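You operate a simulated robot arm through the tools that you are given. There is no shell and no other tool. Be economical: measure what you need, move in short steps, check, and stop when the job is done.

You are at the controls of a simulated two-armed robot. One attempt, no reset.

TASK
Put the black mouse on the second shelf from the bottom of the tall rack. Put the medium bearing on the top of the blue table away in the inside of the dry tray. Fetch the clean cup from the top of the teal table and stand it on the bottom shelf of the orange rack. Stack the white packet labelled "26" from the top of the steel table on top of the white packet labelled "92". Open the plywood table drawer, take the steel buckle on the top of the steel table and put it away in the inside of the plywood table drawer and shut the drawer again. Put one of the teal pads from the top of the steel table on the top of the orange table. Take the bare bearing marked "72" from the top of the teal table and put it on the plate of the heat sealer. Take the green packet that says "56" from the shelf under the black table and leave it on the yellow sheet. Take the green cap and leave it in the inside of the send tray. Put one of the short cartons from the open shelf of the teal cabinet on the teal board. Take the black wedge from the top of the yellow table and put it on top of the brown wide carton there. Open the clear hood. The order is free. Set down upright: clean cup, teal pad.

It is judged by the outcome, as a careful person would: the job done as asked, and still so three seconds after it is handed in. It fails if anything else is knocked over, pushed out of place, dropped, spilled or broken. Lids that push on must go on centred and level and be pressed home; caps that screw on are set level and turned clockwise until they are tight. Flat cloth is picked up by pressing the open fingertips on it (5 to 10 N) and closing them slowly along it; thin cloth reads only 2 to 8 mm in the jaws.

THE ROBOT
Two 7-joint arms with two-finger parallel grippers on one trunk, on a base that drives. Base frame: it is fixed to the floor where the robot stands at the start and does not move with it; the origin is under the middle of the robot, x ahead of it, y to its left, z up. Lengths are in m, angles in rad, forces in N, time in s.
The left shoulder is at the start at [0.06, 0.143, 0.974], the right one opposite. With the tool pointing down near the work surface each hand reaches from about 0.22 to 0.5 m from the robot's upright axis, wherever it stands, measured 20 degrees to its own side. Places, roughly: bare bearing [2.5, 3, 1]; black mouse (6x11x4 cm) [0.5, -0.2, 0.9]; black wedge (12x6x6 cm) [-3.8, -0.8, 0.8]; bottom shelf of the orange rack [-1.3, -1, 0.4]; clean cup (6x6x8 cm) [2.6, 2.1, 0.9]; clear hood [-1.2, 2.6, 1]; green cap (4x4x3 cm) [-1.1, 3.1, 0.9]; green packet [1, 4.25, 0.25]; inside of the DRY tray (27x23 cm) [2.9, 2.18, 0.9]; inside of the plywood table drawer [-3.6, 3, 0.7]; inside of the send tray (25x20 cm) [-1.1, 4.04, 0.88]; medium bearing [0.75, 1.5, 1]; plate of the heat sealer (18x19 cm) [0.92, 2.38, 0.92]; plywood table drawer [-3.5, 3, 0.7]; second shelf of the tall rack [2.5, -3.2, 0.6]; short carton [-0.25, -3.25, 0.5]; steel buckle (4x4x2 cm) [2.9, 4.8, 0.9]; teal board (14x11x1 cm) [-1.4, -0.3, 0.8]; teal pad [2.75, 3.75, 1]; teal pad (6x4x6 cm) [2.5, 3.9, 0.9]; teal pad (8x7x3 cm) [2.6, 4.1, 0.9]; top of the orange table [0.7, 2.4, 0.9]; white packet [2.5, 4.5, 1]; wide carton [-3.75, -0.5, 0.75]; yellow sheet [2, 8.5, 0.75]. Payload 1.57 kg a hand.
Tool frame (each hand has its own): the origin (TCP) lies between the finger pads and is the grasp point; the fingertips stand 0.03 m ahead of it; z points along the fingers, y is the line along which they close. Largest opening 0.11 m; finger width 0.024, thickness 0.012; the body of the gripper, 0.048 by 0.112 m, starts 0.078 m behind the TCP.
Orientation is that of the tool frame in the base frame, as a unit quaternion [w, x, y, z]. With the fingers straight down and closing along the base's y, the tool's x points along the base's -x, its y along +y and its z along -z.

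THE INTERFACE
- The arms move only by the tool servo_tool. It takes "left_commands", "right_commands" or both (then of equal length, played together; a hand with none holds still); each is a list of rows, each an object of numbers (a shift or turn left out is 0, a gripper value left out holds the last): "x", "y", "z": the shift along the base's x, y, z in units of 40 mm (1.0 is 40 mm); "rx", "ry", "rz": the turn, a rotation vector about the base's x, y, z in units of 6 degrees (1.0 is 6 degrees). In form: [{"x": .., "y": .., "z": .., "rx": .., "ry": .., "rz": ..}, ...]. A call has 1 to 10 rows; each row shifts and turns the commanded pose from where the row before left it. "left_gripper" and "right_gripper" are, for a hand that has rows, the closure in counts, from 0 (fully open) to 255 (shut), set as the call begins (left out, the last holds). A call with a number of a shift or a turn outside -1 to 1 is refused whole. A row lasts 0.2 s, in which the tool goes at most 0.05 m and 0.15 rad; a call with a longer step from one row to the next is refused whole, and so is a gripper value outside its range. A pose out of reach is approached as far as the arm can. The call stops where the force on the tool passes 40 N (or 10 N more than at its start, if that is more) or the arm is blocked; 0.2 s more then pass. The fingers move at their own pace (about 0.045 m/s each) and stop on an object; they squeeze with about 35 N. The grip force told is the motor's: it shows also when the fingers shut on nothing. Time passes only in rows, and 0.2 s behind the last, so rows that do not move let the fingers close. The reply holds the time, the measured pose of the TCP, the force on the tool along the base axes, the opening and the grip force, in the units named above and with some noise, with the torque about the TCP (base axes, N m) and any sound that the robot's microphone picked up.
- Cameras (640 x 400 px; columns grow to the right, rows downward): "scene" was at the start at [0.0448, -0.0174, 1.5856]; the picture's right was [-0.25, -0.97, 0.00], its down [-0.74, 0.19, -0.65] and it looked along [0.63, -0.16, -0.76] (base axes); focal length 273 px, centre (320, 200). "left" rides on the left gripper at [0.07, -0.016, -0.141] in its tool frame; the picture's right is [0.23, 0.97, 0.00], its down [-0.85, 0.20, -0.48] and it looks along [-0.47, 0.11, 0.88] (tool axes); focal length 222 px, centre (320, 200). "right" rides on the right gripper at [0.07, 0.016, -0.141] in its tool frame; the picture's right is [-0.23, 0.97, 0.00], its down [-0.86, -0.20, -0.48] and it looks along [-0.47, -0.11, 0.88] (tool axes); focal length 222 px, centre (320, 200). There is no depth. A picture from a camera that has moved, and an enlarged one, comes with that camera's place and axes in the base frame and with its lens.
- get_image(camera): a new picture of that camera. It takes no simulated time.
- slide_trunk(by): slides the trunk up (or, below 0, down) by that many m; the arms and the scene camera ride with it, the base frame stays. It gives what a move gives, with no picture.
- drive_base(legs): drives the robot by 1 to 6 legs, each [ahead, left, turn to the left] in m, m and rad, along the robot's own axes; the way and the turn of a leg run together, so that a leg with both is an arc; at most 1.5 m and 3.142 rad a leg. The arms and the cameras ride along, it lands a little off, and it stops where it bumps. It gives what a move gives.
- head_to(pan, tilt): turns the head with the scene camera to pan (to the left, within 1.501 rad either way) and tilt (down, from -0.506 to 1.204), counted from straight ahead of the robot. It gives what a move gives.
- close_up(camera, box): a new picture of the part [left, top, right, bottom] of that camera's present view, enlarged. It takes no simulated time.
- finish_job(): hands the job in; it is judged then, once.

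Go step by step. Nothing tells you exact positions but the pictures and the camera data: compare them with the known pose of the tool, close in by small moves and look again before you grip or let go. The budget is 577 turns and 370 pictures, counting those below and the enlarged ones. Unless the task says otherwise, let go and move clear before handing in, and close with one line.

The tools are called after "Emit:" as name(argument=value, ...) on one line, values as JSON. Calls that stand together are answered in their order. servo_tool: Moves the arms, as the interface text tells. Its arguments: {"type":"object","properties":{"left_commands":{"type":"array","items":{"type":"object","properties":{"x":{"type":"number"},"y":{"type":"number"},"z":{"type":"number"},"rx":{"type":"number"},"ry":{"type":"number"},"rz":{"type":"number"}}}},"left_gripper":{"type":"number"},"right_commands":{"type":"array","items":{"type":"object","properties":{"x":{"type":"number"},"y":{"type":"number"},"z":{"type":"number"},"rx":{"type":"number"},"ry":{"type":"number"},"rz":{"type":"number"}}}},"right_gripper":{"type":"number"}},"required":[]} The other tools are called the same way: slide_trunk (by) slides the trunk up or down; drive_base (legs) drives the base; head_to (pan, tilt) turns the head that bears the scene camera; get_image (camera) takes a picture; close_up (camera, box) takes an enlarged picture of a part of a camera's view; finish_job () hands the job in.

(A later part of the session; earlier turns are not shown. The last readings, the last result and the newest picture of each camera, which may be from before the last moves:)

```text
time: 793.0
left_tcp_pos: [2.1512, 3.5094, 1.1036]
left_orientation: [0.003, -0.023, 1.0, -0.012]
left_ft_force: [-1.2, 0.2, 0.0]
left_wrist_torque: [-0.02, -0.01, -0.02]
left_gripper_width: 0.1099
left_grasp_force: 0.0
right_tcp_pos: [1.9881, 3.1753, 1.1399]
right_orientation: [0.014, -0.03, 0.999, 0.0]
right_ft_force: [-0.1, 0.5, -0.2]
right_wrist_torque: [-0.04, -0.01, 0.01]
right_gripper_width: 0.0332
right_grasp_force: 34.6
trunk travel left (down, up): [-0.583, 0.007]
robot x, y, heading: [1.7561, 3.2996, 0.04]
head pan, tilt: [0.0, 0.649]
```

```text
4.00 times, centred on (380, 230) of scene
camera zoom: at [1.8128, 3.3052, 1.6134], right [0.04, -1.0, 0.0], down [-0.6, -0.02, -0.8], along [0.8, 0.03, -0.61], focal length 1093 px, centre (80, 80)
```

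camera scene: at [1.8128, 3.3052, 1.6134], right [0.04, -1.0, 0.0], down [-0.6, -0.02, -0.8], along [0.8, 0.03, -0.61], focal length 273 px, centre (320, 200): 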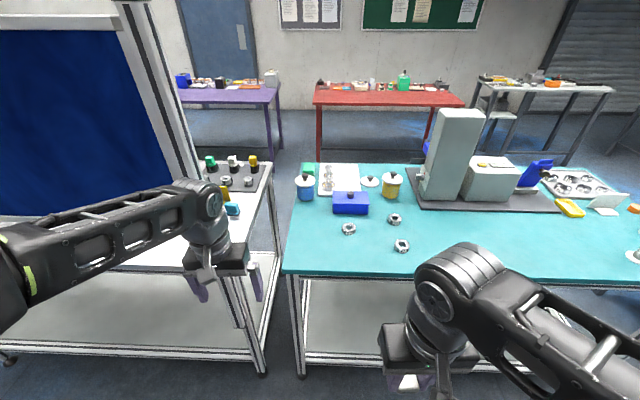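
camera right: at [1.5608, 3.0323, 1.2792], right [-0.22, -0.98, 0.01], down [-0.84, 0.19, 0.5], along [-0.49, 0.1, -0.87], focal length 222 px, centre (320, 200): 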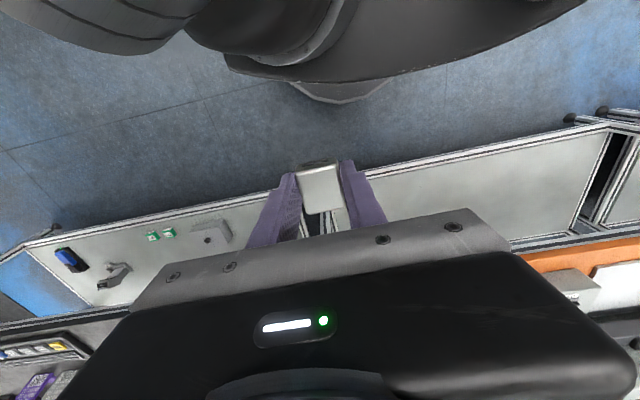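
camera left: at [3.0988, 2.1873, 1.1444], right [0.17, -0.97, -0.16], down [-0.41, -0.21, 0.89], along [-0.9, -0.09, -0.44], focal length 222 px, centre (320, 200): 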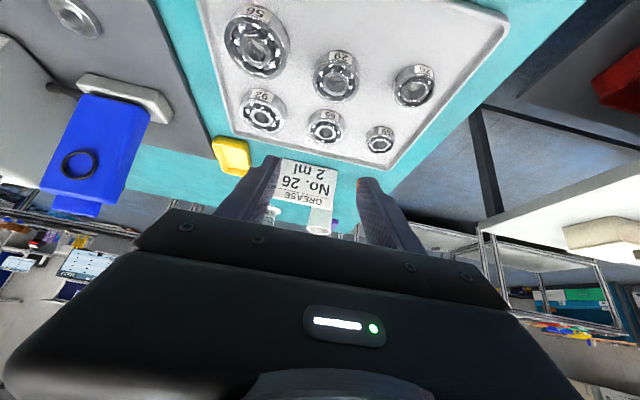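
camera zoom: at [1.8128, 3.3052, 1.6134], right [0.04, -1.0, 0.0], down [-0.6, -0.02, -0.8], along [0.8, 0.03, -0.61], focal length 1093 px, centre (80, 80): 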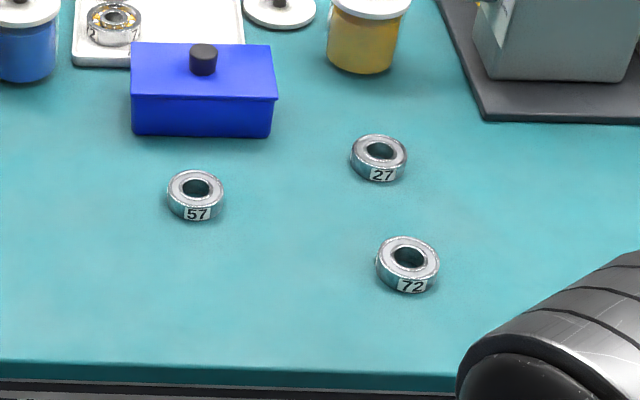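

Bearing 72 lies at about [2.486, 3.047]. Moving in with the left hand.

Emit:
drive_base(legs=[[0, 0, -0.038], [0, -0.42, 0], [0.22, 0, 0]])

Emit:
get_image(camera="left")

```text
time: 797.3
left_tcp_pos: [2.3829, 3.0719, 1.1039]
left_orientation: [0.001, 0.0, 1.0, -0.013]
left_ft_force: [0.6, 0.3, -0.2]
left_wrist_torque: [0.03, 0.0, -0.03]
left_gripper_width: 0.1098
left_grasp_force: 0.0
right_tcp_pos: [2.2029, 2.7462, 1.1395]
right_orientation: [0.012, -0.006, 1.0, 0.0]
right_ft_force: [0.5, -0.8, -1.3]
right_wrist_torque: [0.01, 0.04, -0.03]
right_gripper_width: 0.033
right_grasp_force: 35.1
trunk travel left (down, up): [-0.583, 0.007]
robot x, y, heading: [1.9733, 2.883, -0.001]
head pan, tilt: [0.0, 0.649]
```

```text
200 pictures are left
camera left: at [2.3126, 3.0619, 1.2446], right [-0.23, 0.97, -0.03], down [0.85, 0.21, 0.47], along [0.47, 0.09, -0.88], focal length 222 px, centre (320, 200)
```

left: 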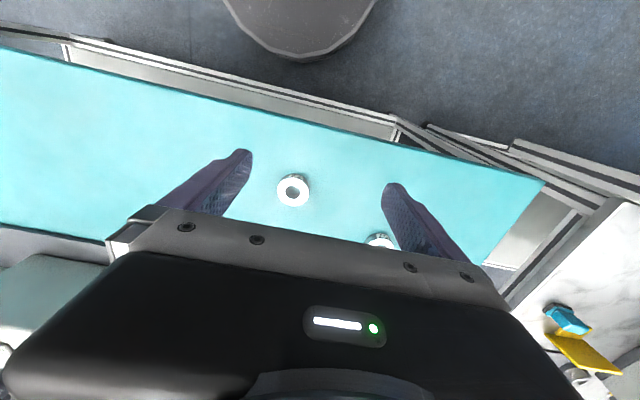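

Emit:
servo_tool(left_commands=[{"x": 0.9, "y": -0.3}, {"x": 0.9, "y": -0.3}, {"x": 0.7}, {"z": -1}, {"z": -1}, {"z": -1}, {}])

Emit:
get_image(camera="left")

```text
time: 798.9
left_tcp_pos: [2.48, 3.0463, 0.9814]
left_orientation: [0.001, -0.001, 1.0, -0.013]
left_ft_force: [0.4, -0.2, 0.3]
left_wrist_torque: [0.02, -0.02, 0.02]
left_gripper_width: 0.1097
left_grasp_force: 0.1
right_tcp_pos: [2.202, 2.7456, 1.1406]
right_orientation: [0.013, -0.006, 1.0, 0.0]
right_ft_force: [-0.2, -0.6, -0.8]
right_wrist_torque: [0.02, 0.01, -0.03]
right_gripper_width: 0.0328
right_grasp_force: 35.5
trunk travel left (down, up): [-0.583, 0.007]
robot x, y, heading: [1.9775, 2.8839, -0.005]
head pan, tilt: [0.0, 0.649]
```

```text
199 pictures are left
camera left: at [2.4107, 3.0356, 1.1228], right [-0.23, 0.97, -0.03], down [0.85, 0.21, 0.48], along [0.47, 0.09, -0.88], focal length 222 px, centre (320, 200)
```

left: 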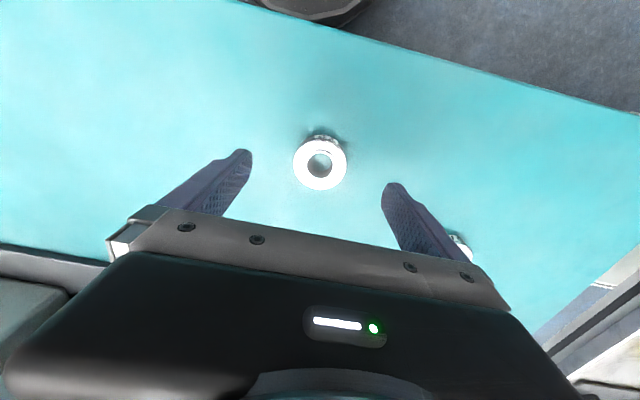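

Emit:
servo_tool(left_commands=[{"z": -0.7}, {"z": -0.3}, {"z": -0.12}, {"z": -0.12}, {"z": -0.12}, {"z": -0.12}])

Emit:
servo_tool(left_commands=[{"z": 0.1}, {}, {}, {}, {}, {}], left_gripper=255)

Emit:
servo_tool(left_commands=[{"z": 0.6}, {"z": 1}, {"z": 1}, {"z": 1}, {"z": 1}, {"x": -0.9}, {"x": -0.9}, {"x": -0.9}])

Emit:
get_image(camera="left")

```text
time: 800.3
left_tcp_pos: [2.4806, 3.0501, 0.9329]
left_orientation: [0.005, 0.0, 1.0, -0.013]
left_ft_force: [-10.5, 1.0, 24.4]
left_wrist_torque: [1.54, 0.63, 0.7]
left_gripper_width: 0.1094
left_grasp_force: 0.0
right_tcp_pos: [2.1998, 2.7463, 1.1413]
right_orientation: [0.015, -0.007, 1.0, 0.0]
right_ft_force: [0.0, -0.2, 0.1]
right_wrist_torque: [0.04, 0.0, 0.02]
right_gripper_width: 0.0328
right_grasp_force: 35.1
trunk travel left (down, up): [-0.583, 0.007]
robot x, y, heading: [1.9761, 2.8848, -0.003]
head pan, tilt: [0.0, 0.649]
stopped in row 6 (left hand): the force on the tool passed its limit at 45 N (the readings are from after the stop); the commanded pose is now the measured one
```

```text
time: 801.7
left_tcp_pos: [2.4827, 3.0505, 0.9334]
left_orientation: [0.004, 0.0, 1.0, -0.012]
left_ft_force: [-0.3, 0.6, 0.7]
left_wrist_torque: [0.04, 0.02, 0.0]
left_gripper_width: 0.0508
left_grasp_force: 35.0
right_tcp_pos: [2.202, 2.7456, 1.1401]
right_orientation: [0.013, -0.007, 1.0, 0.0]
right_ft_force: [-0.4, 0.2, -0.5]
right_wrist_torque: [0.03, -0.01, -0.03]
right_gripper_width: 0.0329
right_grasp_force: 34.7
trunk travel left (down, up): [-0.583, 0.007]
robot x, y, heading: [1.9754, 2.8829, -0.002]
head pan, tilt: [0.0, 0.649]
```

```text
time: 803.5
left_tcp_pos: [2.3752, 3.0502, 1.1174]
left_orientation: [0.005, 0.001, 1.0, -0.013]
left_ft_force: [-0.5, 0.3, -1.2]
left_wrist_torque: [0.01, -0.03, 0.0]
left_gripper_width: 0.0505
left_grasp_force: 34.9
right_tcp_pos: [2.2004, 2.7467, 1.1397]
right_orientation: [0.013, -0.006, 1.0, 0.0]
right_ft_force: [-0.3, 0.2, -0.2]
right_wrist_torque: [0.02, -0.02, -0.01]
right_gripper_width: 0.0331
right_grasp_force: 35.1
trunk travel left (down, up): [-0.583, 0.007]
robot x, y, heading: [1.9775, 2.8822, -0.007]
head pan, tilt: [0.0, 0.649]
```

```text
198 pictures are left
camera left: at [2.305, 3.0384, 1.2581], right [-0.23, 0.97, -0.03], down [0.85, 0.21, 0.48], along [0.48, 0.09, -0.88], focal length 222 px, centre (320, 200)
```

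left: 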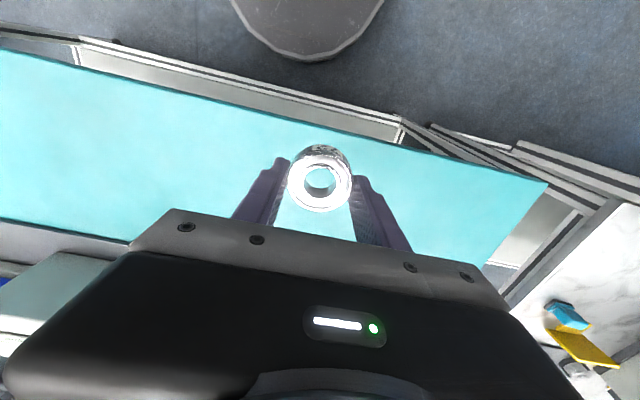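

72 is held. Turning to the orange table's sealer.

Emit:
drive_base(legs=[[-0.26, 0, 0], [0, -0.33, 0], [0, 0, 3.14]])

Emit:
head_to(pan=0.1, tilt=0.75)

Emit:
get_image(camera="scene")

```text
time: 814.2
left_tcp_pos: [1.2905, 2.4409, 1.1162]
left_orientation: [-0.013, 0.999, -0.052, -0.004]
left_ft_force: [0.7, 0.1, -1.5]
left_wrist_torque: [0.01, 0.0, 0.0]
left_gripper_width: 0.0505
left_grasp_force: 35.2
right_tcp_pos: [1.4954, 2.7234, 1.1398]
right_orientation: [-0.001, 0.999, -0.045, -0.014]
right_ft_force: [0.1, -0.3, 0.5]
right_wrist_torque: [0.03, 0.02, -0.01]
right_gripper_width: 0.0328
right_grasp_force: 35.2
trunk travel left (down, up): [-0.583, 0.007]
robot x, y, heading: [1.7097, 2.5622, 3.035]
head pan, tilt: [0.0, 0.649]
```

```text
time: 814.9
left_tcp_pos: [1.2908, 2.4401, 1.1168]
left_orientation: [-0.013, 0.999, -0.052, -0.004]
left_ft_force: [0.4, -0.4, -1.0]
left_wrist_torque: [0.02, -0.03, 0.02]
left_gripper_width: 0.0504
left_grasp_force: 34.7
right_tcp_pos: [1.496, 2.7226, 1.1402]
right_orientation: [0.0, 0.999, -0.045, -0.013]
right_ft_force: [0.2, -0.3, 0.2]
right_wrist_torque: [-0.02, -0.02, 0.03]
right_gripper_width: 0.0329
right_grasp_force: 34.9
trunk travel left (down, up): [-0.583, 0.007]
robot x, y, heading: [1.7066, 2.5672, 3.036]
head pan, tilt: [0.099, 0.75]
```

```text
197 pictures are left
camera scene: at [1.6532, 2.5639, 1.6048], right [0.01, 1.0, 0.0], down [0.68, -0.01, -0.73], along [-0.73, 0.01, -0.68], focal length 273 px, centre (320, 200)
```

scene: 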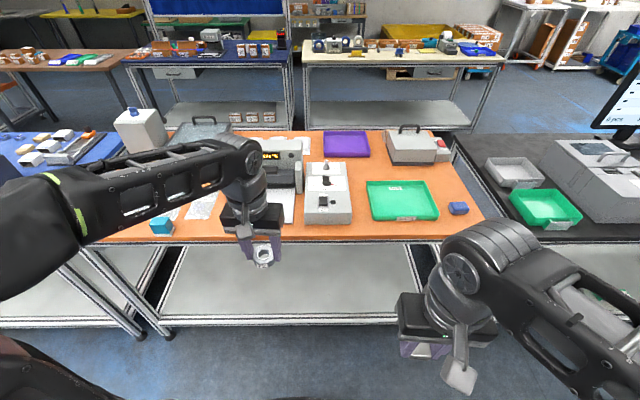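

Plate spans y 2.277…2.47, x 0.85…1.035. I'll square up and move in.

Emit:
drive_base(legs=[[0, 0, 0.106], [0.29, 0.02, 0]])

Emit:
get_image(camera="left")

```text
time: 817.5
left_tcp_pos: [1.0173, 2.3769, 1.1152]
left_orientation: [-0.013, 1.0, 0.002, -0.004]
left_ft_force: [-1.3, -0.3, -1.8]
left_wrist_torque: [-0.02, -0.03, -0.02]
left_gripper_width: 0.0505
left_grasp_force: 35.3
right_tcp_pos: [1.1898, 2.6803, 1.1402]
right_orientation: [0.0, 1.0, 0.009, -0.012]
right_ft_force: [0.0, 0.2, -0.5]
right_wrist_torque: [0.03, -0.05, 0.01]
right_gripper_width: 0.0327
right_grasp_force: 34.9
trunk travel left (down, up): [-0.583, 0.007]
robot x, y, heading: [1.416, 2.5465, 3.14]
head pan, tilt: [0.099, 0.75]
```

```text
196 pictures are left
camera left: at [1.0885, 2.3909, 1.2574], right [0.23, -0.97, -0.03], down [-0.85, -0.21, 0.48], along [-0.47, -0.09, -0.88], focal length 222 px, centre (320, 200)
```

left: 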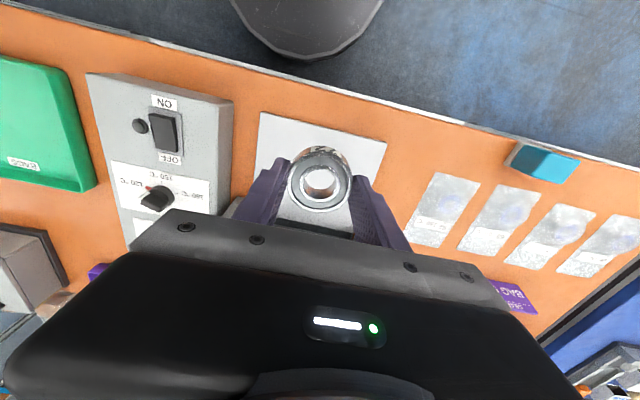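

Moving 7 cm in and lowering onto the plate.

Emit:
servo_tool(left_commands=[{"x": -0.9, "y": -0.05}, {"x": -0.85}, {"z": -1}, {"z": -1}, {"z": -0.9}, {}])

Emit:
servo_tool(left_commands=[{"z": -0.25}, {"z": -0.15}, {"z": -0.12}, {"z": -0.12}, {"z": -0.12}, {"z": -0.12}, {"z": -0.12}, {"z": -0.12}, {"z": -0.12}])

Emit:
get_image(camera="left")

```text
time: 818.9
left_tcp_pos: [0.9496, 2.3732, 1.0003]
left_orientation: [-0.013, 1.0, 0.002, -0.006]
left_ft_force: [1.0, -0.1, -0.6]
left_wrist_torque: [-0.02, -0.02, -0.01]
left_gripper_width: 0.0504
left_grasp_force: 34.6
right_tcp_pos: [1.1911, 2.679, 1.141]
right_orientation: [0.001, 1.0, 0.009, -0.013]
right_ft_force: [-0.3, 0.3, -0.5]
right_wrist_torque: [0.0, -0.02, 0.01]
right_gripper_width: 0.0332
right_grasp_force: 35.3
trunk travel left (down, up): [-0.583, 0.007]
robot x, y, heading: [1.4206, 2.5439, 3.138]
head pan, tilt: [0.099, 0.75]
```

```text
time: 820.9
left_tcp_pos: [0.9488, 2.3734, 0.9514]
left_orientation: [-0.012, 1.0, 0.001, -0.005]
left_ft_force: [0.0, 0.6, -0.7]
left_wrist_torque: [0.02, -0.01, 0.03]
left_gripper_width: 0.0503
left_grasp_force: 34.4
right_tcp_pos: [1.1918, 2.68, 1.1411]
right_orientation: [-0.001, 1.0, 0.009, -0.013]
right_ft_force: [-0.4, 0.8, -1.0]
right_wrist_torque: [0.02, 0.01, -0.01]
right_gripper_width: 0.0328
right_grasp_force: 34.8
trunk travel left (down, up): [-0.583, 0.007]
robot x, y, heading: [1.4156, 2.5437, 3.138]
head pan, tilt: [0.099, 0.75]
```

```text
195 pictures are left
camera left: at [1.0196, 2.3883, 1.0916], right [0.23, -0.97, -0.03], down [-0.85, -0.21, 0.48], along [-0.47, -0.09, -0.88], focal length 222 px, centre (320, 200)
```

left: 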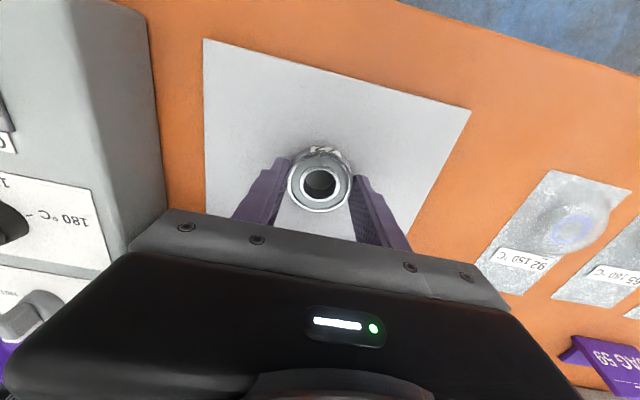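

Emit:
servo_tool(left_commands=[{"z": -0.1}, {"z": -0.1}, {"z": -0.1}, {"z": -0.1}, {"z": -0.1}, {"z": -0.1}, {"z": -0.1}])

Emit:
servo_tool(left_commands=[{"z": 0.04}, {}, {}, {}, {}, {"z": 0.6}, {"z": 1}, {"z": 1}, {"z": 1}, {}], left_gripper=0)

Emit:
get_image(camera="left")

```text
time: 821.8
left_tcp_pos: [0.9482, 2.3735, 0.9412]
left_orientation: [-0.013, 1.0, 0.003, -0.009]
left_ft_force: [7.3, -2.2, 16.9]
left_wrist_torque: [-0.63, -0.31, 0.2]
left_gripper_width: 0.0505
left_grasp_force: 35.3
right_tcp_pos: [1.1935, 2.6813, 1.1402]
right_orientation: [0.002, 1.0, 0.008, -0.014]
right_ft_force: [-0.1, 0.0, -0.9]
right_wrist_torque: [0.0, -0.01, 0.04]
right_gripper_width: 0.033
right_grasp_force: 35.2
trunk travel left (down, up): [-0.583, 0.007]
robot x, y, heading: [1.4178, 2.5439, 3.143]
head pan, tilt: [0.099, 0.75]
stopped in row 4 (left hand): the force on the tool passed its limit at 45 N (the readings are from after the stop); the commanded pose is now the measured one
```

```text
time: 824.0
left_tcp_pos: [0.947, 2.375, 1.0892]
left_orientation: [-0.012, 1.0, 0.002, -0.008]
left_ft_force: [0.4, 0.2, -0.7]
left_wrist_torque: [0.0, 0.0, 0.02]
left_gripper_width: 0.1101
left_grasp_force: 0.1
right_tcp_pos: [1.1916, 2.6801, 1.1405]
right_orientation: [0.001, 1.0, 0.009, -0.012]
right_ft_force: [-0.5, -0.8, 0.2]
right_wrist_torque: [0.0, -0.02, 0.0]
right_gripper_width: 0.033
right_grasp_force: 35.8
trunk travel left (down, up): [-0.583, 0.007]
robot x, y, heading: [1.4181, 2.5457, 3.142]
head pan, tilt: [0.099, 0.75]
```

```text
194 pictures are left
camera left: at [1.0186, 2.389, 1.2293], right [0.23, -0.97, -0.03], down [-0.85, -0.21, 0.49], along [-0.48, -0.09, -0.87], focal length 222 px, centre (320, 200)
```

left: 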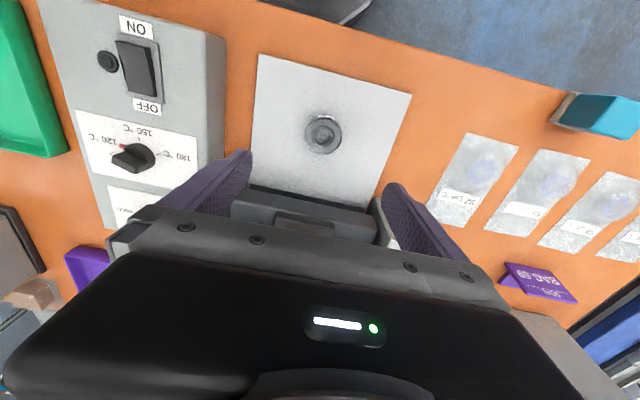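

Bearing 72 is on the plate. Next the clean cup at [2.566, 2.126] on the teal table: retract, back off, turn.

Emit:
servo_tool(left_commands=[{"x": 0.9}, {"x": 0.9}, {"x": 0.4}, {}])

Emit:
drive_base(legs=[[-0.3, 0, 0], [0, 0.55, 0], [0, 0, -3.14]])

Emit:
servo_tool(left_commands=[{"ry": -1, "z": 0.3}, {"ry": -1, "z": 0.3}, {"ry": -1, "x": 0.4}, {"ry": -1, "x": 0.4}, {"ry": -1, "x": 0.4}, {"ry": -1, "x": 0.4}, {"ry": -1, "x": 0.4}, {"ry": -0.5}, {}])

Emit:
head_to(pan=0.1, tilt=0.65)

Emit:
get_image(camera="scene")

```text
time: 825.0
left_tcp_pos: [1.0355, 2.3753, 1.0863]
left_orientation: [-0.012, 1.0, 0.002, -0.008]
left_ft_force: [-0.2, 0.4, -0.6]
left_wrist_torque: [-0.01, 0.0, 0.0]
left_gripper_width: 0.11
left_grasp_force: 0.1
right_tcp_pos: [1.1922, 2.6816, 1.1405]
right_orientation: [0.001, 1.0, 0.009, -0.013]
right_ft_force: [0.0, 0.2, -0.3]
right_wrist_torque: [-0.01, 0.01, 0.01]
right_gripper_width: 0.0328
right_grasp_force: 35.0
trunk travel left (down, up): [-0.583, 0.007]
robot x, y, heading: [1.4175, 2.5465, 3.142]
head pan, tilt: [0.099, 0.75]
```

```text
time: 837.3
left_tcp_pos: [2.1078, 2.146, 1.0864]
left_orientation: [0.008, 0.023, 1.0, -0.012]
left_ft_force: [0.1, -0.9, 1.0]
left_wrist_torque: [-0.01, 0.02, 0.01]
left_gripper_width: 0.1099
left_grasp_force: 0.1
right_tcp_pos: [1.9359, 1.8485, 1.1409]
right_orientation: [0.012, 0.015, 1.0, 0.0]
right_ft_force: [0.3, 0.7, -0.1]
right_wrist_torque: [-0.01, -0.02, 0.03]
right_gripper_width: 0.033
right_grasp_force: 34.8
trunk travel left (down, up): [-0.583, 0.007]
robot x, y, heading: [1.7159, 2.001, -0.048]
head pan, tilt: [0.099, 0.75]
```

```text
time: 839.3
left_tcp_pos: [2.1873, 2.146, 1.1119]
left_orientation: [0.39, 0.026, 0.92, -0.003]
left_ft_force: [0.2, 0.2, -1.2]
left_wrist_torque: [-0.01, 0.0, 0.01]
left_gripper_width: 0.1101
left_grasp_force: 0.0
right_tcp_pos: [1.9362, 1.8486, 1.1404]
right_orientation: [0.013, 0.015, 1.0, 0.001]
right_ft_force: [-0.1, -0.6, 0.3]
right_wrist_torque: [0.02, -0.02, 0.02]
right_gripper_width: 0.0332
right_grasp_force: 34.9
trunk travel left (down, up): [-0.583, 0.007]
robot x, y, heading: [1.7127, 1.9966, -0.051]
head pan, tilt: [0.099, 0.75]
```

```text
time: 840.0
left_tcp_pos: [2.1872, 2.1465, 1.1114]
left_orientation: [0.39, 0.026, 0.921, -0.003]
left_ft_force: [0.1, 0.7, 0.1]
left_wrist_torque: [0.01, 0.0, 0.02]
left_gripper_width: 0.11
left_grasp_force: 0.0
right_tcp_pos: [1.9356, 1.848, 1.1405]
right_orientation: [0.013, 0.016, 1.0, 0.0]
right_ft_force: [-0.8, -0.4, -0.3]
right_wrist_torque: [0.02, 0.02, -0.02]
right_gripper_width: 0.0331
right_grasp_force: 34.8
trunk travel left (down, up): [-0.583, 0.007]
robot x, y, heading: [1.7203, 1.9971, -0.051]
head pan, tilt: [0.099, 0.649]
```

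```text
193 pictures are left
camera scene: at [1.7733, 2.0039, 1.6134], right [0.05, -1.0, 0.0], down [-0.6, -0.03, -0.8], along [0.8, 0.04, -0.6], focal length 273 px, centre (320, 200)
```

scene: 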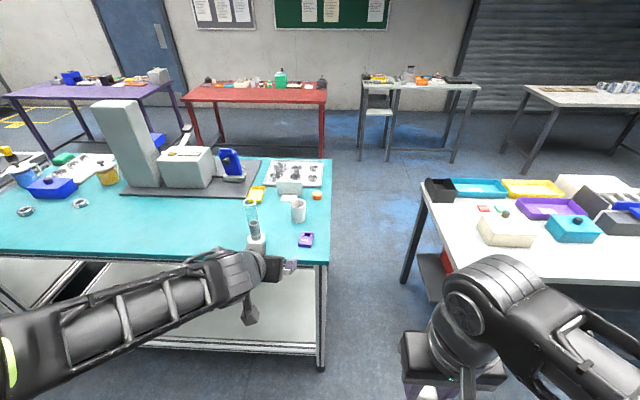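

Cup base at about [2.577, 2.131]; a cylinder stands at [2.42, 2.257] and a LOT tag at [2.48, 2.09]. I'll come in high and descend.

Emit:
drive_base(legs=[[0, 0, 0.05], [0, -0.04, 0], [0.26, 0, 0]])

Emit:
get_image(camera="left")

Emit:
get_image(camera="scene")

```text
time: 842.7
left_tcp_pos: [2.4393, 2.1282, 1.1111]
left_orientation: [0.389, 0.004, 0.921, 0.006]
left_ft_force: [0.2, -0.5, 0.7]
left_wrist_torque: [-0.04, 0.02, 0.01]
left_gripper_width: 0.11
left_grasp_force: 0.1
right_tcp_pos: [2.2023, 1.8198, 1.1393]
right_orientation: [0.012, -0.008, 1.0, 0.001]
right_ft_force: [0.8, 0.2, -0.8]
right_wrist_torque: [0.01, 0.02, 0.0]
right_gripper_width: 0.033
right_grasp_force: 34.7
trunk travel left (down, up): [-0.583, 0.007]
robot x, y, heading: [1.9715, 1.9555, -0.007]
head pan, tilt: [0.099, 0.649]
```

```text
192 pictures are left
camera left: at [2.2886, 2.1132, 1.1598], right [-0.16, 0.98, -0.15], down [0.25, 0.18, 0.95], along [0.95, 0.11, -0.28], focal length 222 px, centre (320, 200)
```

left: 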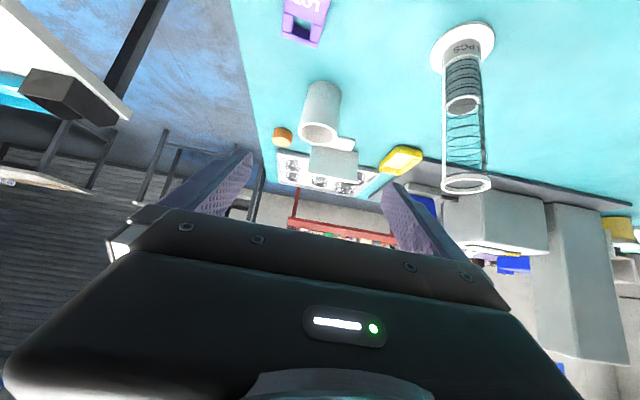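

```text
191 pictures are left
camera scene: at [2.0321, 1.9672, 1.6134], right [0.1, -1.0, 0.0], down [-0.6, -0.06, -0.8], along [0.79, 0.08, -0.61], focal length 273 px, centre (320, 200)
```

scene: 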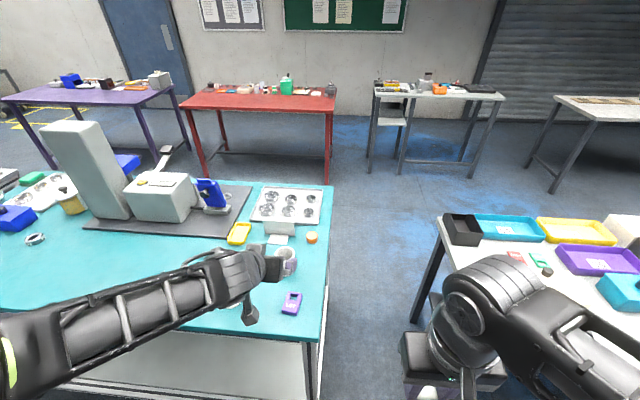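

Cup base confirmed at [2.576, 2.129]. Moving over and descending around it.

Emit:
servo_tool(left_commands=[{"x": 0.8}, {"x": 0.8}, {"x": 0.8}, {"x": 0.75}, {"z": -0.9}, {"z": -0.9}, {}])

Emit:
get_image(camera="left")

```text
time: 844.3
left_tcp_pos: [2.5637, 2.1281, 1.0407]
left_orientation: [0.39, 0.004, 0.921, 0.006]
left_ft_force: [1.0, -0.7, 0.1]
left_wrist_torque: [-0.01, 0.04, 0.0]
left_gripper_width: 0.1101
left_grasp_force: 0.0
right_tcp_pos: [2.2001, 1.8197, 1.1409]
right_orientation: [0.012, -0.008, 1.0, 0.001]
right_ft_force: [0.6, 0.0, -1.2]
right_wrist_torque: [0.02, -0.01, 0.0]
right_gripper_width: 0.0328
right_grasp_force: 35.6
trunk travel left (down, up): [-0.583, 0.007]
robot x, y, heading: [1.9755, 1.9588, -0.004]
head pan, tilt: [0.099, 0.649]
```

```text
190 pictures are left
camera left: at [2.4141, 2.113, 1.0902], right [-0.16, 0.98, -0.15], down [0.25, 0.18, 0.95], along [0.96, 0.11, -0.27], focal length 222 px, centre (320, 200)
```

left: 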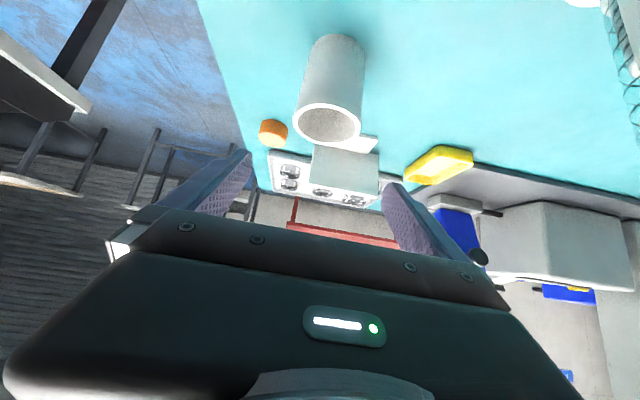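

Emit:
servo_tool(left_commands=[{"z": -0.9, "y": 0.03}, {"z": -0.8}, {"z": -0.4}, {}])

Emit:
get_image(camera="left")

```text
time: 845.3
left_tcp_pos: [2.5633, 2.1296, 0.9555]
left_orientation: [0.389, 0.004, 0.921, 0.006]
left_ft_force: [-0.7, -0.3, 0.1]
left_wrist_torque: [-0.02, 0.0, 0.02]
left_gripper_width: 0.11
left_grasp_force: 0.0
right_tcp_pos: [2.2009, 1.8183, 1.1407]
right_orientation: [0.013, -0.008, 1.0, 0.001]
right_ft_force: [-0.8, 0.2, -0.7]
right_wrist_torque: [0.0, 0.02, 0.01]
right_gripper_width: 0.0331
right_grasp_force: 34.6
trunk travel left (down, up): [-0.583, 0.007]
robot x, y, heading: [1.9749, 1.9576, -0.001]
head pan, tilt: [0.099, 0.649]
```

```text
189 pictures are left
camera left: at [2.4141, 2.114, 1.0047], right [-0.16, 0.98, -0.15], down [0.25, 0.19, 0.95], along [0.96, 0.11, -0.28], focal length 222 px, centre (320, 200)
```

left: 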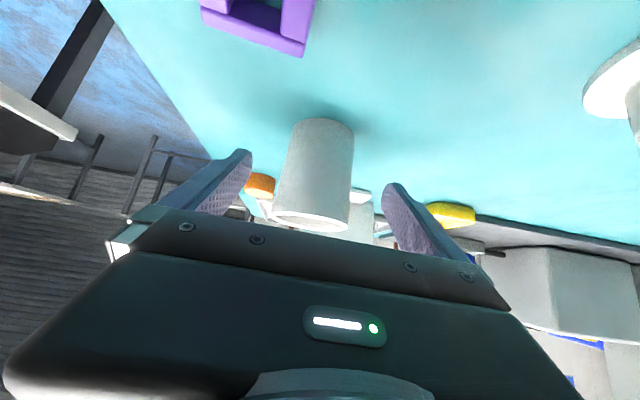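

Emit:
servo_tool(left_commands=[{}, {}, {}, {}, {}], left_gripper=255)

Emit:
servo_tool(left_commands=[{"z": 0.4}, {"z": 0.8}, {"z": 0.9}, {"z": 0.9}, {"z": 0.6}, {}])

Emit:
get_image(camera="left")

```text
time: 846.5
left_tcp_pos: [2.5636, 2.1301, 0.9561]
left_orientation: [0.39, 0.004, 0.921, 0.006]
left_ft_force: [-0.6, -0.3, 0.7]
left_wrist_torque: [-0.02, -0.03, 0.01]
left_gripper_width: 0.0556
left_grasp_force: 29.9
right_tcp_pos: [2.1999, 1.8198, 1.1412]
right_orientation: [0.014, -0.009, 1.0, 0.001]
right_ft_force: [0.9, -0.1, -1.1]
right_wrist_torque: [0.02, -0.01, -0.01]
right_gripper_width: 0.0326
right_grasp_force: 35.2
trunk travel left (down, up): [-0.583, 0.007]
robot x, y, heading: [1.9761, 1.9567, -0.005]
head pan, tilt: [0.099, 0.649]
```

```text
time: 847.9
left_tcp_pos: [2.5618, 2.1312, 1.1005]
left_orientation: [0.39, 0.004, 0.921, 0.006]
left_ft_force: [1.3, -0.3, -0.7]
left_wrist_torque: [0.0, 0.02, 0.0]
left_gripper_width: 0.0554
left_grasp_force: 35.1
right_tcp_pos: [2.2001, 1.8204, 1.1418]
right_orientation: [0.013, -0.008, 1.0, 0.001]
right_ft_force: [-0.1, -0.4, 0.0]
right_wrist_torque: [-0.02, 0.03, -0.02]
right_gripper_width: 0.0332
right_grasp_force: 34.9
trunk travel left (down, up): [-0.583, 0.007]
robot x, y, heading: [1.9724, 1.9545, -0.004]
head pan, tilt: [0.099, 0.649]
```

```text
188 pictures are left
camera left: at [2.4132, 2.1152, 1.1495], right [-0.16, 0.98, -0.15], down [0.25, 0.18, 0.95], along [0.95, 0.11, -0.28], focal length 222 px, centre (320, 200)
```

left: 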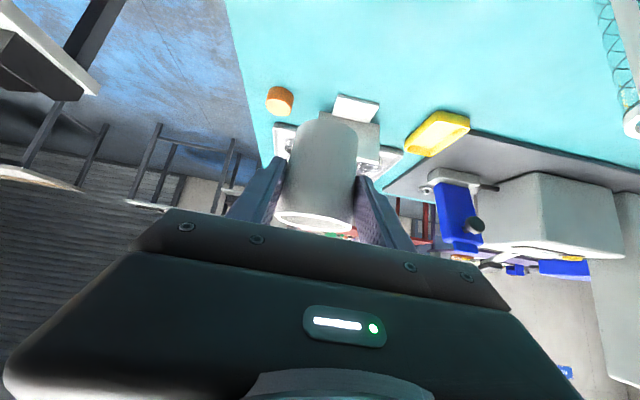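

Cup held. I'll retract, then drive south and west to the orange rack's front.

Emit:
servo_tool(left_commands=[{"x": -0.8, "z": 0.2}, {"x": -0.8}, {"x": -0.8}, {}])

Emit:
drive_base(legs=[[-0.42, 0, 0], [0, -1.3, 0], [0, -1.3, 0], [0, -1.3, 0], [-1.35, 0, 0], [-1.35, 0, 0]])

Emit:
drive_base(legs=[[0, 0, 1.571]])

Emit:
slide_trunk(by=-0.4)

Emit:
head_to(pan=0.2, tilt=0.45)

Emit:
get_image(camera="scene")

```text
time: 848.9
left_tcp_pos: [2.4689, 2.1292, 1.1105]
left_orientation: [0.389, 0.004, 0.921, 0.007]
left_ft_force: [0.3, 0.7, 0.3]
left_wrist_torque: [-0.03, 0.05, -0.02]
left_gripper_width: 0.055
left_grasp_force: 34.8
right_tcp_pos: [2.202, 1.8207, 1.1399]
right_orientation: [0.013, -0.007, 1.0, 0.001]
right_ft_force: [0.2, 0.7, 0.3]
right_wrist_torque: [0.0, 0.04, -0.01]
right_gripper_width: 0.0333
right_grasp_force: 34.8
trunk travel left (down, up): [-0.583, 0.007]
robot x, y, heading: [1.9752, 1.9595, -0.001]
head pan, tilt: [0.099, 0.649]
```

```text
time: 882.7
left_tcp_pos: [-0.5613, -1.7465, 1.1092]
left_orientation: [0.39, 0.03, 0.92, -0.005]
left_ft_force: [0.5, -1.0, -1.1]
left_wrist_torque: [0.01, 0.02, 0.0]
left_gripper_width: 0.0542
left_grasp_force: 35.0
right_tcp_pos: [-0.8458, -2.04, 1.141]
right_orientation: [0.014, 0.02, 1.0, 0.0]
right_ft_force: [-0.2, -0.1, -0.1]
right_wrist_torque: [0.01, 0.01, -0.01]
right_gripper_width: 0.0328
right_grasp_force: 35.4
trunk travel left (down, up): [-0.583, 0.007]
robot x, y, heading: [-1.0629, -1.8881, -0.057]
head pan, tilt: [0.099, 0.649]
```

```text
time: 887.0
left_tcp_pos: [-1.2257, -1.395, 1.1106]
left_orientation: [0.273, -0.643, 0.659, 0.278]
left_ft_force: [0.6, 0.4, -0.1]
left_wrist_torque: [0.0, 0.0, -0.04]
left_gripper_width: 0.0541
left_grasp_force: 34.6
right_tcp_pos: [-0.9227, -1.6674, 1.1399]
right_orientation: [0.009, -0.706, 0.708, 0.01]
right_ft_force: [0.7, 0.0, -1.3]
right_wrist_torque: [-0.03, -0.02, -0.02]
right_gripper_width: 0.0328
right_grasp_force: 34.9
trunk travel left (down, up): [-0.583, 0.007]
robot x, y, heading: [-1.0645, -1.8903, 1.556]
head pan, tilt: [0.099, 0.649]
```

```text
time: 890.8
left_tcp_pos: [-1.2261, -1.3939, 0.7109]
left_orientation: [0.273, -0.643, 0.659, 0.278]
left_ft_force: [0.1, -0.8, -0.6]
left_wrist_torque: [-0.03, 0.0, 0.01]
left_gripper_width: 0.0539
left_grasp_force: 34.9
right_tcp_pos: [-0.9226, -1.6679, 0.7398]
right_orientation: [0.009, -0.707, 0.708, 0.01]
right_ft_force: [0.7, -0.2, -0.2]
right_wrist_torque: [0.01, 0.0, 0.01]
right_gripper_width: 0.0327
right_grasp_force: 35.1
trunk travel left (down, up): [-0.183, 0.407]
robot x, y, heading: [-1.0625, -1.8904, 1.549]
head pan, tilt: [0.099, 0.649]
```

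```text
time: 891.5
left_tcp_pos: [-1.2263, -1.3944, 0.7097]
left_orientation: [0.274, -0.642, 0.66, 0.278]
left_ft_force: [0.7, 0.1, -0.3]
left_wrist_torque: [-0.01, 0.0, 0.0]
left_gripper_width: 0.0539
left_grasp_force: 35.0
right_tcp_pos: [-0.9236, -1.6669, 0.74]
right_orientation: [0.008, -0.706, 0.708, 0.01]
right_ft_force: [-0.3, 0.4, -0.3]
right_wrist_torque: [0.04, -0.01, 0.0]
right_gripper_width: 0.033
right_grasp_force: 34.6
trunk travel left (down, up): [-0.183, 0.407]
robot x, y, heading: [-1.0612, -1.8901, 1.551]
head pan, tilt: [0.201, 0.45]
```

```text
187 pictures are left
camera scene: at [-1.0801, -1.8283, 1.2312], right [0.98, 0.18, 0.0], down [0.08, -0.43, -0.9], along [-0.16, 0.89, -0.44], focal length 273 px, centre (320, 200)
```

scene: 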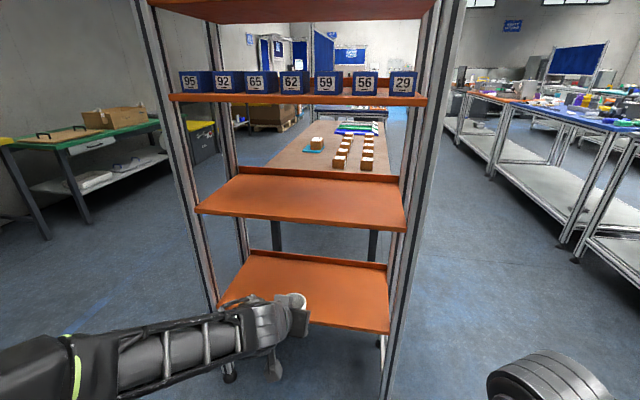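

The rack's bottom shelf is at z≈0.40, front y≈-1.135, x -1.61…-0.97. Lowering further and checking the cup in hand before entering.

Emit:
slide_trunk(by=-0.17)

Emit:
drive_base(legs=[[0.1, 0.07, 0.02]])

Emit:
get_image(camera="left")

Emit:
get_image(camera="scene")

```text
time: 893.5
left_tcp_pos: [-1.2255, -1.3942, 0.5407]
left_orientation: [0.274, -0.642, 0.66, 0.277]
left_ft_force: [-0.9, 0.0, 0.1]
left_wrist_torque: [0.02, -0.03, 0.0]
left_gripper_width: 0.0539
left_grasp_force: 34.7
right_tcp_pos: [-0.9233, -1.6679, 0.5703]
right_orientation: [0.008, -0.706, 0.708, 0.01]
right_ft_force: [-0.3, 0.3, -1.2]
right_wrist_torque: [0.0, -0.01, 0.02]
right_gripper_width: 0.033
right_grasp_force: 34.7
trunk travel left (down, up): [-0.013, 0.577]
robot x, y, heading: [-1.063, -1.8902, 1.553]
head pan, tilt: [0.201, 0.45]
```

```text
time: 894.7
left_tcp_pos: [-1.3064, -1.3002, 0.5389]
left_orientation: [0.271, -0.65, 0.652, 0.281]
left_ft_force: [0.1, -0.5, -0.9]
left_wrist_torque: [0.0, -0.01, 0.01]
left_gripper_width: 0.0536
left_grasp_force: 34.8
right_tcp_pos: [-0.996, -1.5677, 0.5692]
right_orientation: [-0.009, 0.714, -0.7, -0.009]
right_ft_force: [-0.6, -0.6, -0.9]
right_wrist_torque: [0.02, -0.01, 0.01]
right_gripper_width: 0.0328
right_grasp_force: 35.2
trunk travel left (down, up): [-0.013, 0.577]
robot x, y, heading: [-1.1328, -1.7919, 1.576]
head pan, tilt: [0.201, 0.45]
```

```text
186 pictures are left
camera left: at [-1.2882, -1.4496, 0.5886], right [-0.98, -0.16, -0.15], down [-0.19, 0.25, 0.95], along [-0.12, 0.95, -0.28], focal length 222 px, centre (320, 200)
```

left: 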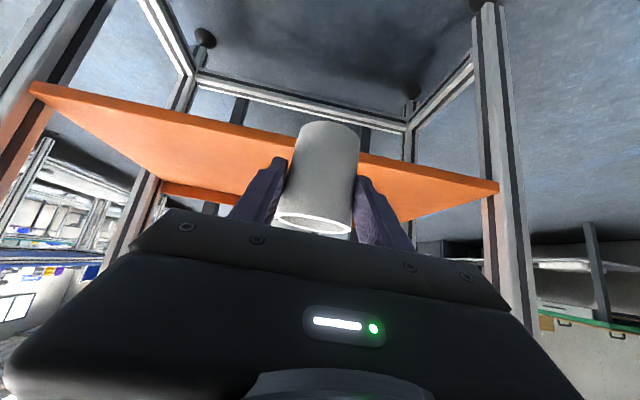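

```text
185 pictures are left
camera scene: at [-1.1502, -1.7316, 1.0613], right [0.98, 0.2, 0.0], down [0.09, -0.43, -0.9], along [-0.18, 0.88, -0.44], focal length 273 px, centre (320, 200)
```

scene: 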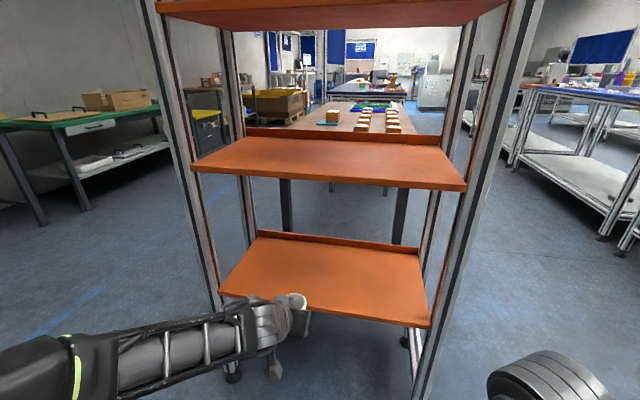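

Shelf top z≈0.42–0.43, next shelf's underside ≈0.80. I'll lower to z≈0.505 and drive in.

Emit:
servo_tool(left_commands=[{"z": -0.45}, {"z": -0.4}, {}])

Emit:
drive_base(legs=[[0.2, 0, 0]])

Emit:
get_image(camera="scene")

Emit:
get_image(camera="left")

```text
time: 895.5
left_tcp_pos: [-1.3065, -1.3001, 0.5074]
left_orientation: [0.27, -0.651, 0.652, 0.281]
left_ft_force: [0.4, 0.0, -0.4]
left_wrist_torque: [-0.01, 0.01, 0.03]
left_gripper_width: 0.0538
left_grasp_force: 34.8
right_tcp_pos: [-0.9966, -1.5671, 0.5711]
right_orientation: [-0.008, 0.714, -0.7, -0.009]
right_ft_force: [-0.2, 0.6, -0.6]
right_wrist_torque: [-0.01, 0.01, 0.02]
right_gripper_width: 0.0327
right_grasp_force: 34.6
trunk travel left (down, up): [-0.013, 0.577]
robot x, y, heading: [-1.1305, -1.7924, 1.574]
head pan, tilt: [0.201, 0.45]
```

```text
time: 897.1
left_tcp_pos: [-1.307, -1.1007, 0.5074]
left_orientation: [0.271, -0.649, 0.653, 0.28]
left_ft_force: [-0.4, -0.1, 1.5]
left_wrist_torque: [0.0, -0.02, -0.01]
left_gripper_width: 0.0538
left_grasp_force: 35.0
right_tcp_pos: [-0.9949, -1.3692, 0.5711]
right_orientation: [-0.008, 0.713, -0.701, -0.01]
right_ft_force: [-0.4, 0.6, 0.6]
right_wrist_torque: [0.06, 0.0, -0.03]
right_gripper_width: 0.0328
right_grasp_force: 35.2
trunk travel left (down, up): [-0.013, 0.577]
robot x, y, heading: [-1.1274, -1.5953, 1.572]
head pan, tilt: [0.201, 0.45]
```

```text
184 pictures are left
camera scene: at [-1.1504, -1.5331, 1.0612], right [0.98, 0.2, 0.0], down [0.09, -0.43, -0.9], along [-0.18, 0.88, -0.44], focal length 273 px, centre (320, 200)
```

scene: 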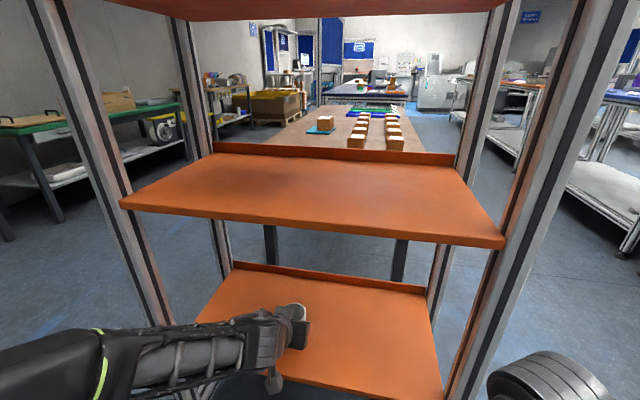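

```text
183 pictures are left
camera left: at [-1.2888, -1.2501, 0.5551], right [-0.98, -0.16, -0.15], down [-0.19, 0.25, 0.95], along [-0.11, 0.95, -0.28], focal length 222 px, centre (320, 200)
```

left: 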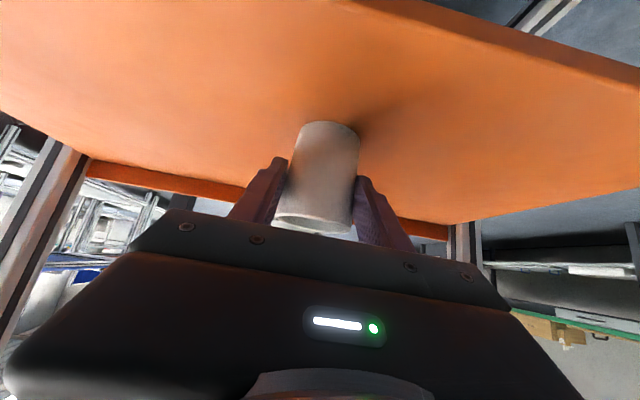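

Inside the shelf. Moving 8 cm deeper and lowering gently.

Emit:
servo_tool(left_commands=[{"y": 0.7}, {"y": 0.7}, {"y": 0.6}, {}])

Emit:
servo_tool(left_commands=[{"z": -0.2}, {"z": -0.2}, {"z": -0.1}, {"z": -0.1}, {"z": -0.1}, {"z": -0.1}, {"z": -0.1}, {"z": -0.1}, {"z": -0.1}, {"z": -0.1}])

Emit:
get_image(camera="left")

```text
time: 898.1
left_tcp_pos: [-1.3075, -1.0213, 0.5079]
left_orientation: [0.271, -0.649, 0.654, 0.28]
left_ft_force: [-0.7, 0.7, -0.6]
left_wrist_torque: [0.01, 0.01, -0.03]
left_gripper_width: 0.0539
left_grasp_force: 34.9
right_tcp_pos: [-0.9944, -1.3701, 0.5696]
right_orientation: [-0.009, 0.712, -0.702, -0.009]
right_ft_force: [0.3, -0.7, -0.8]
right_wrist_torque: [0.01, 0.02, -0.02]
right_gripper_width: 0.0329
right_grasp_force: 34.7
trunk travel left (down, up): [-0.013, 0.577]
robot x, y, heading: [-1.1303, -1.593, 1.574]
head pan, tilt: [0.201, 0.45]
```

```text
time: 899.5
left_tcp_pos: [-1.3079, -1.0175, 0.4803]
left_orientation: [0.275, -0.647, 0.651, 0.286]
left_ft_force: [0.2, 1.3, 12.9]
left_wrist_torque: [0.12, 0.29, -0.01]
left_gripper_width: 0.0521
left_grasp_force: 34.5
right_tcp_pos: [-0.9958, -1.3692, 0.5695]
right_orientation: [-0.01, 0.714, -0.7, -0.011]
right_ft_force: [-0.8, 0.0, 0.0]
right_wrist_torque: [-0.01, 0.01, 0.01]
right_gripper_width: 0.0329
right_grasp_force: 34.6
trunk travel left (down, up): [-0.013, 0.577]
robot x, y, heading: [-1.1303, -1.5983, 1.571]
head pan, tilt: [0.201, 0.45]
stopped in row 7 (left hand): the force on the tool passed its limit at 47 N (the readings are from after the stop); the commanded pose is now the measured one
```

```text
182 pictures are left
camera left: at [-1.2895, -1.1675, 0.5261], right [-0.98, -0.16, -0.15], down [-0.18, 0.24, 0.95], along [-0.11, 0.96, -0.26], focal length 222 px, centre (320, 200)
```

left: 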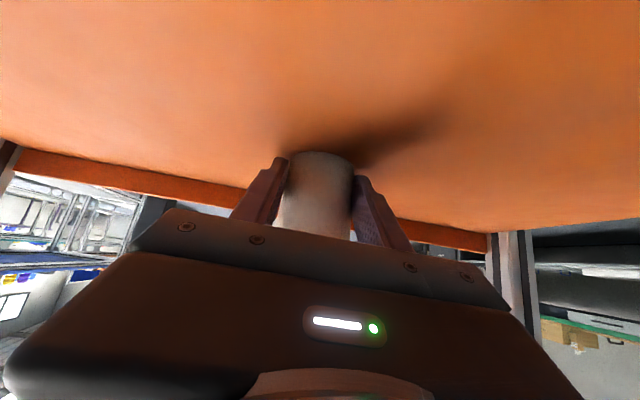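

The cup is standing on the shelf. Opening, then withdrawing back along the finger axis.

Emit:
servo_tool(left_commands=[{}, {}, {}, {}, {"y": -0.2, "z": 0.15}, {"y": -0.4, "z": 0.3}, {"y": -0.7, "z": 0.3}, {"y": -0.9}, {"y": -0.9}], left_gripper=0)

Emit:
get_image(camera="left")

```text
time: 901.5
left_tcp_pos: [-1.3073, -1.1367, 0.5145]
left_orientation: [0.272, -0.649, 0.652, 0.283]
left_ft_force: [0.5, 0.3, 0.5]
left_wrist_torque: [0.01, 0.05, 0.01]
left_gripper_width: 0.11
left_grasp_force: 0.0
left hand out of reach, approached as far as the arm can: row 9
right_tcp_pos: [-0.9965, -1.3685, 0.5702]
right_orientation: [-0.008, 0.714, -0.7, -0.01]
right_ft_force: [1.0, -0.9, -1.4]
right_wrist_torque: [0.0, 0.0, 0.0]
right_gripper_width: 0.0327
right_grasp_force: 34.9
trunk travel left (down, up): [-0.013, 0.577]
robot x, y, heading: [-1.1315, -1.6026, 1.575]
head pan, tilt: [0.201, 0.45]
```

```text
181 pictures are left
camera left: at [-1.2891, -1.2853, 0.5619], right [-0.98, -0.16, -0.15], down [-0.18, 0.25, 0.95], along [-0.11, 0.96, -0.27], focal length 222 px, centre (320, 200)
```

left: 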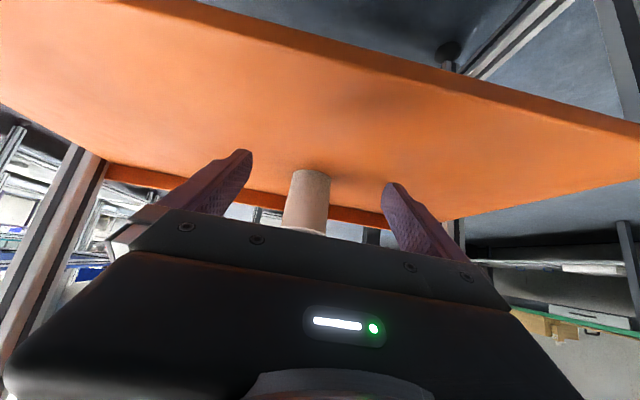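

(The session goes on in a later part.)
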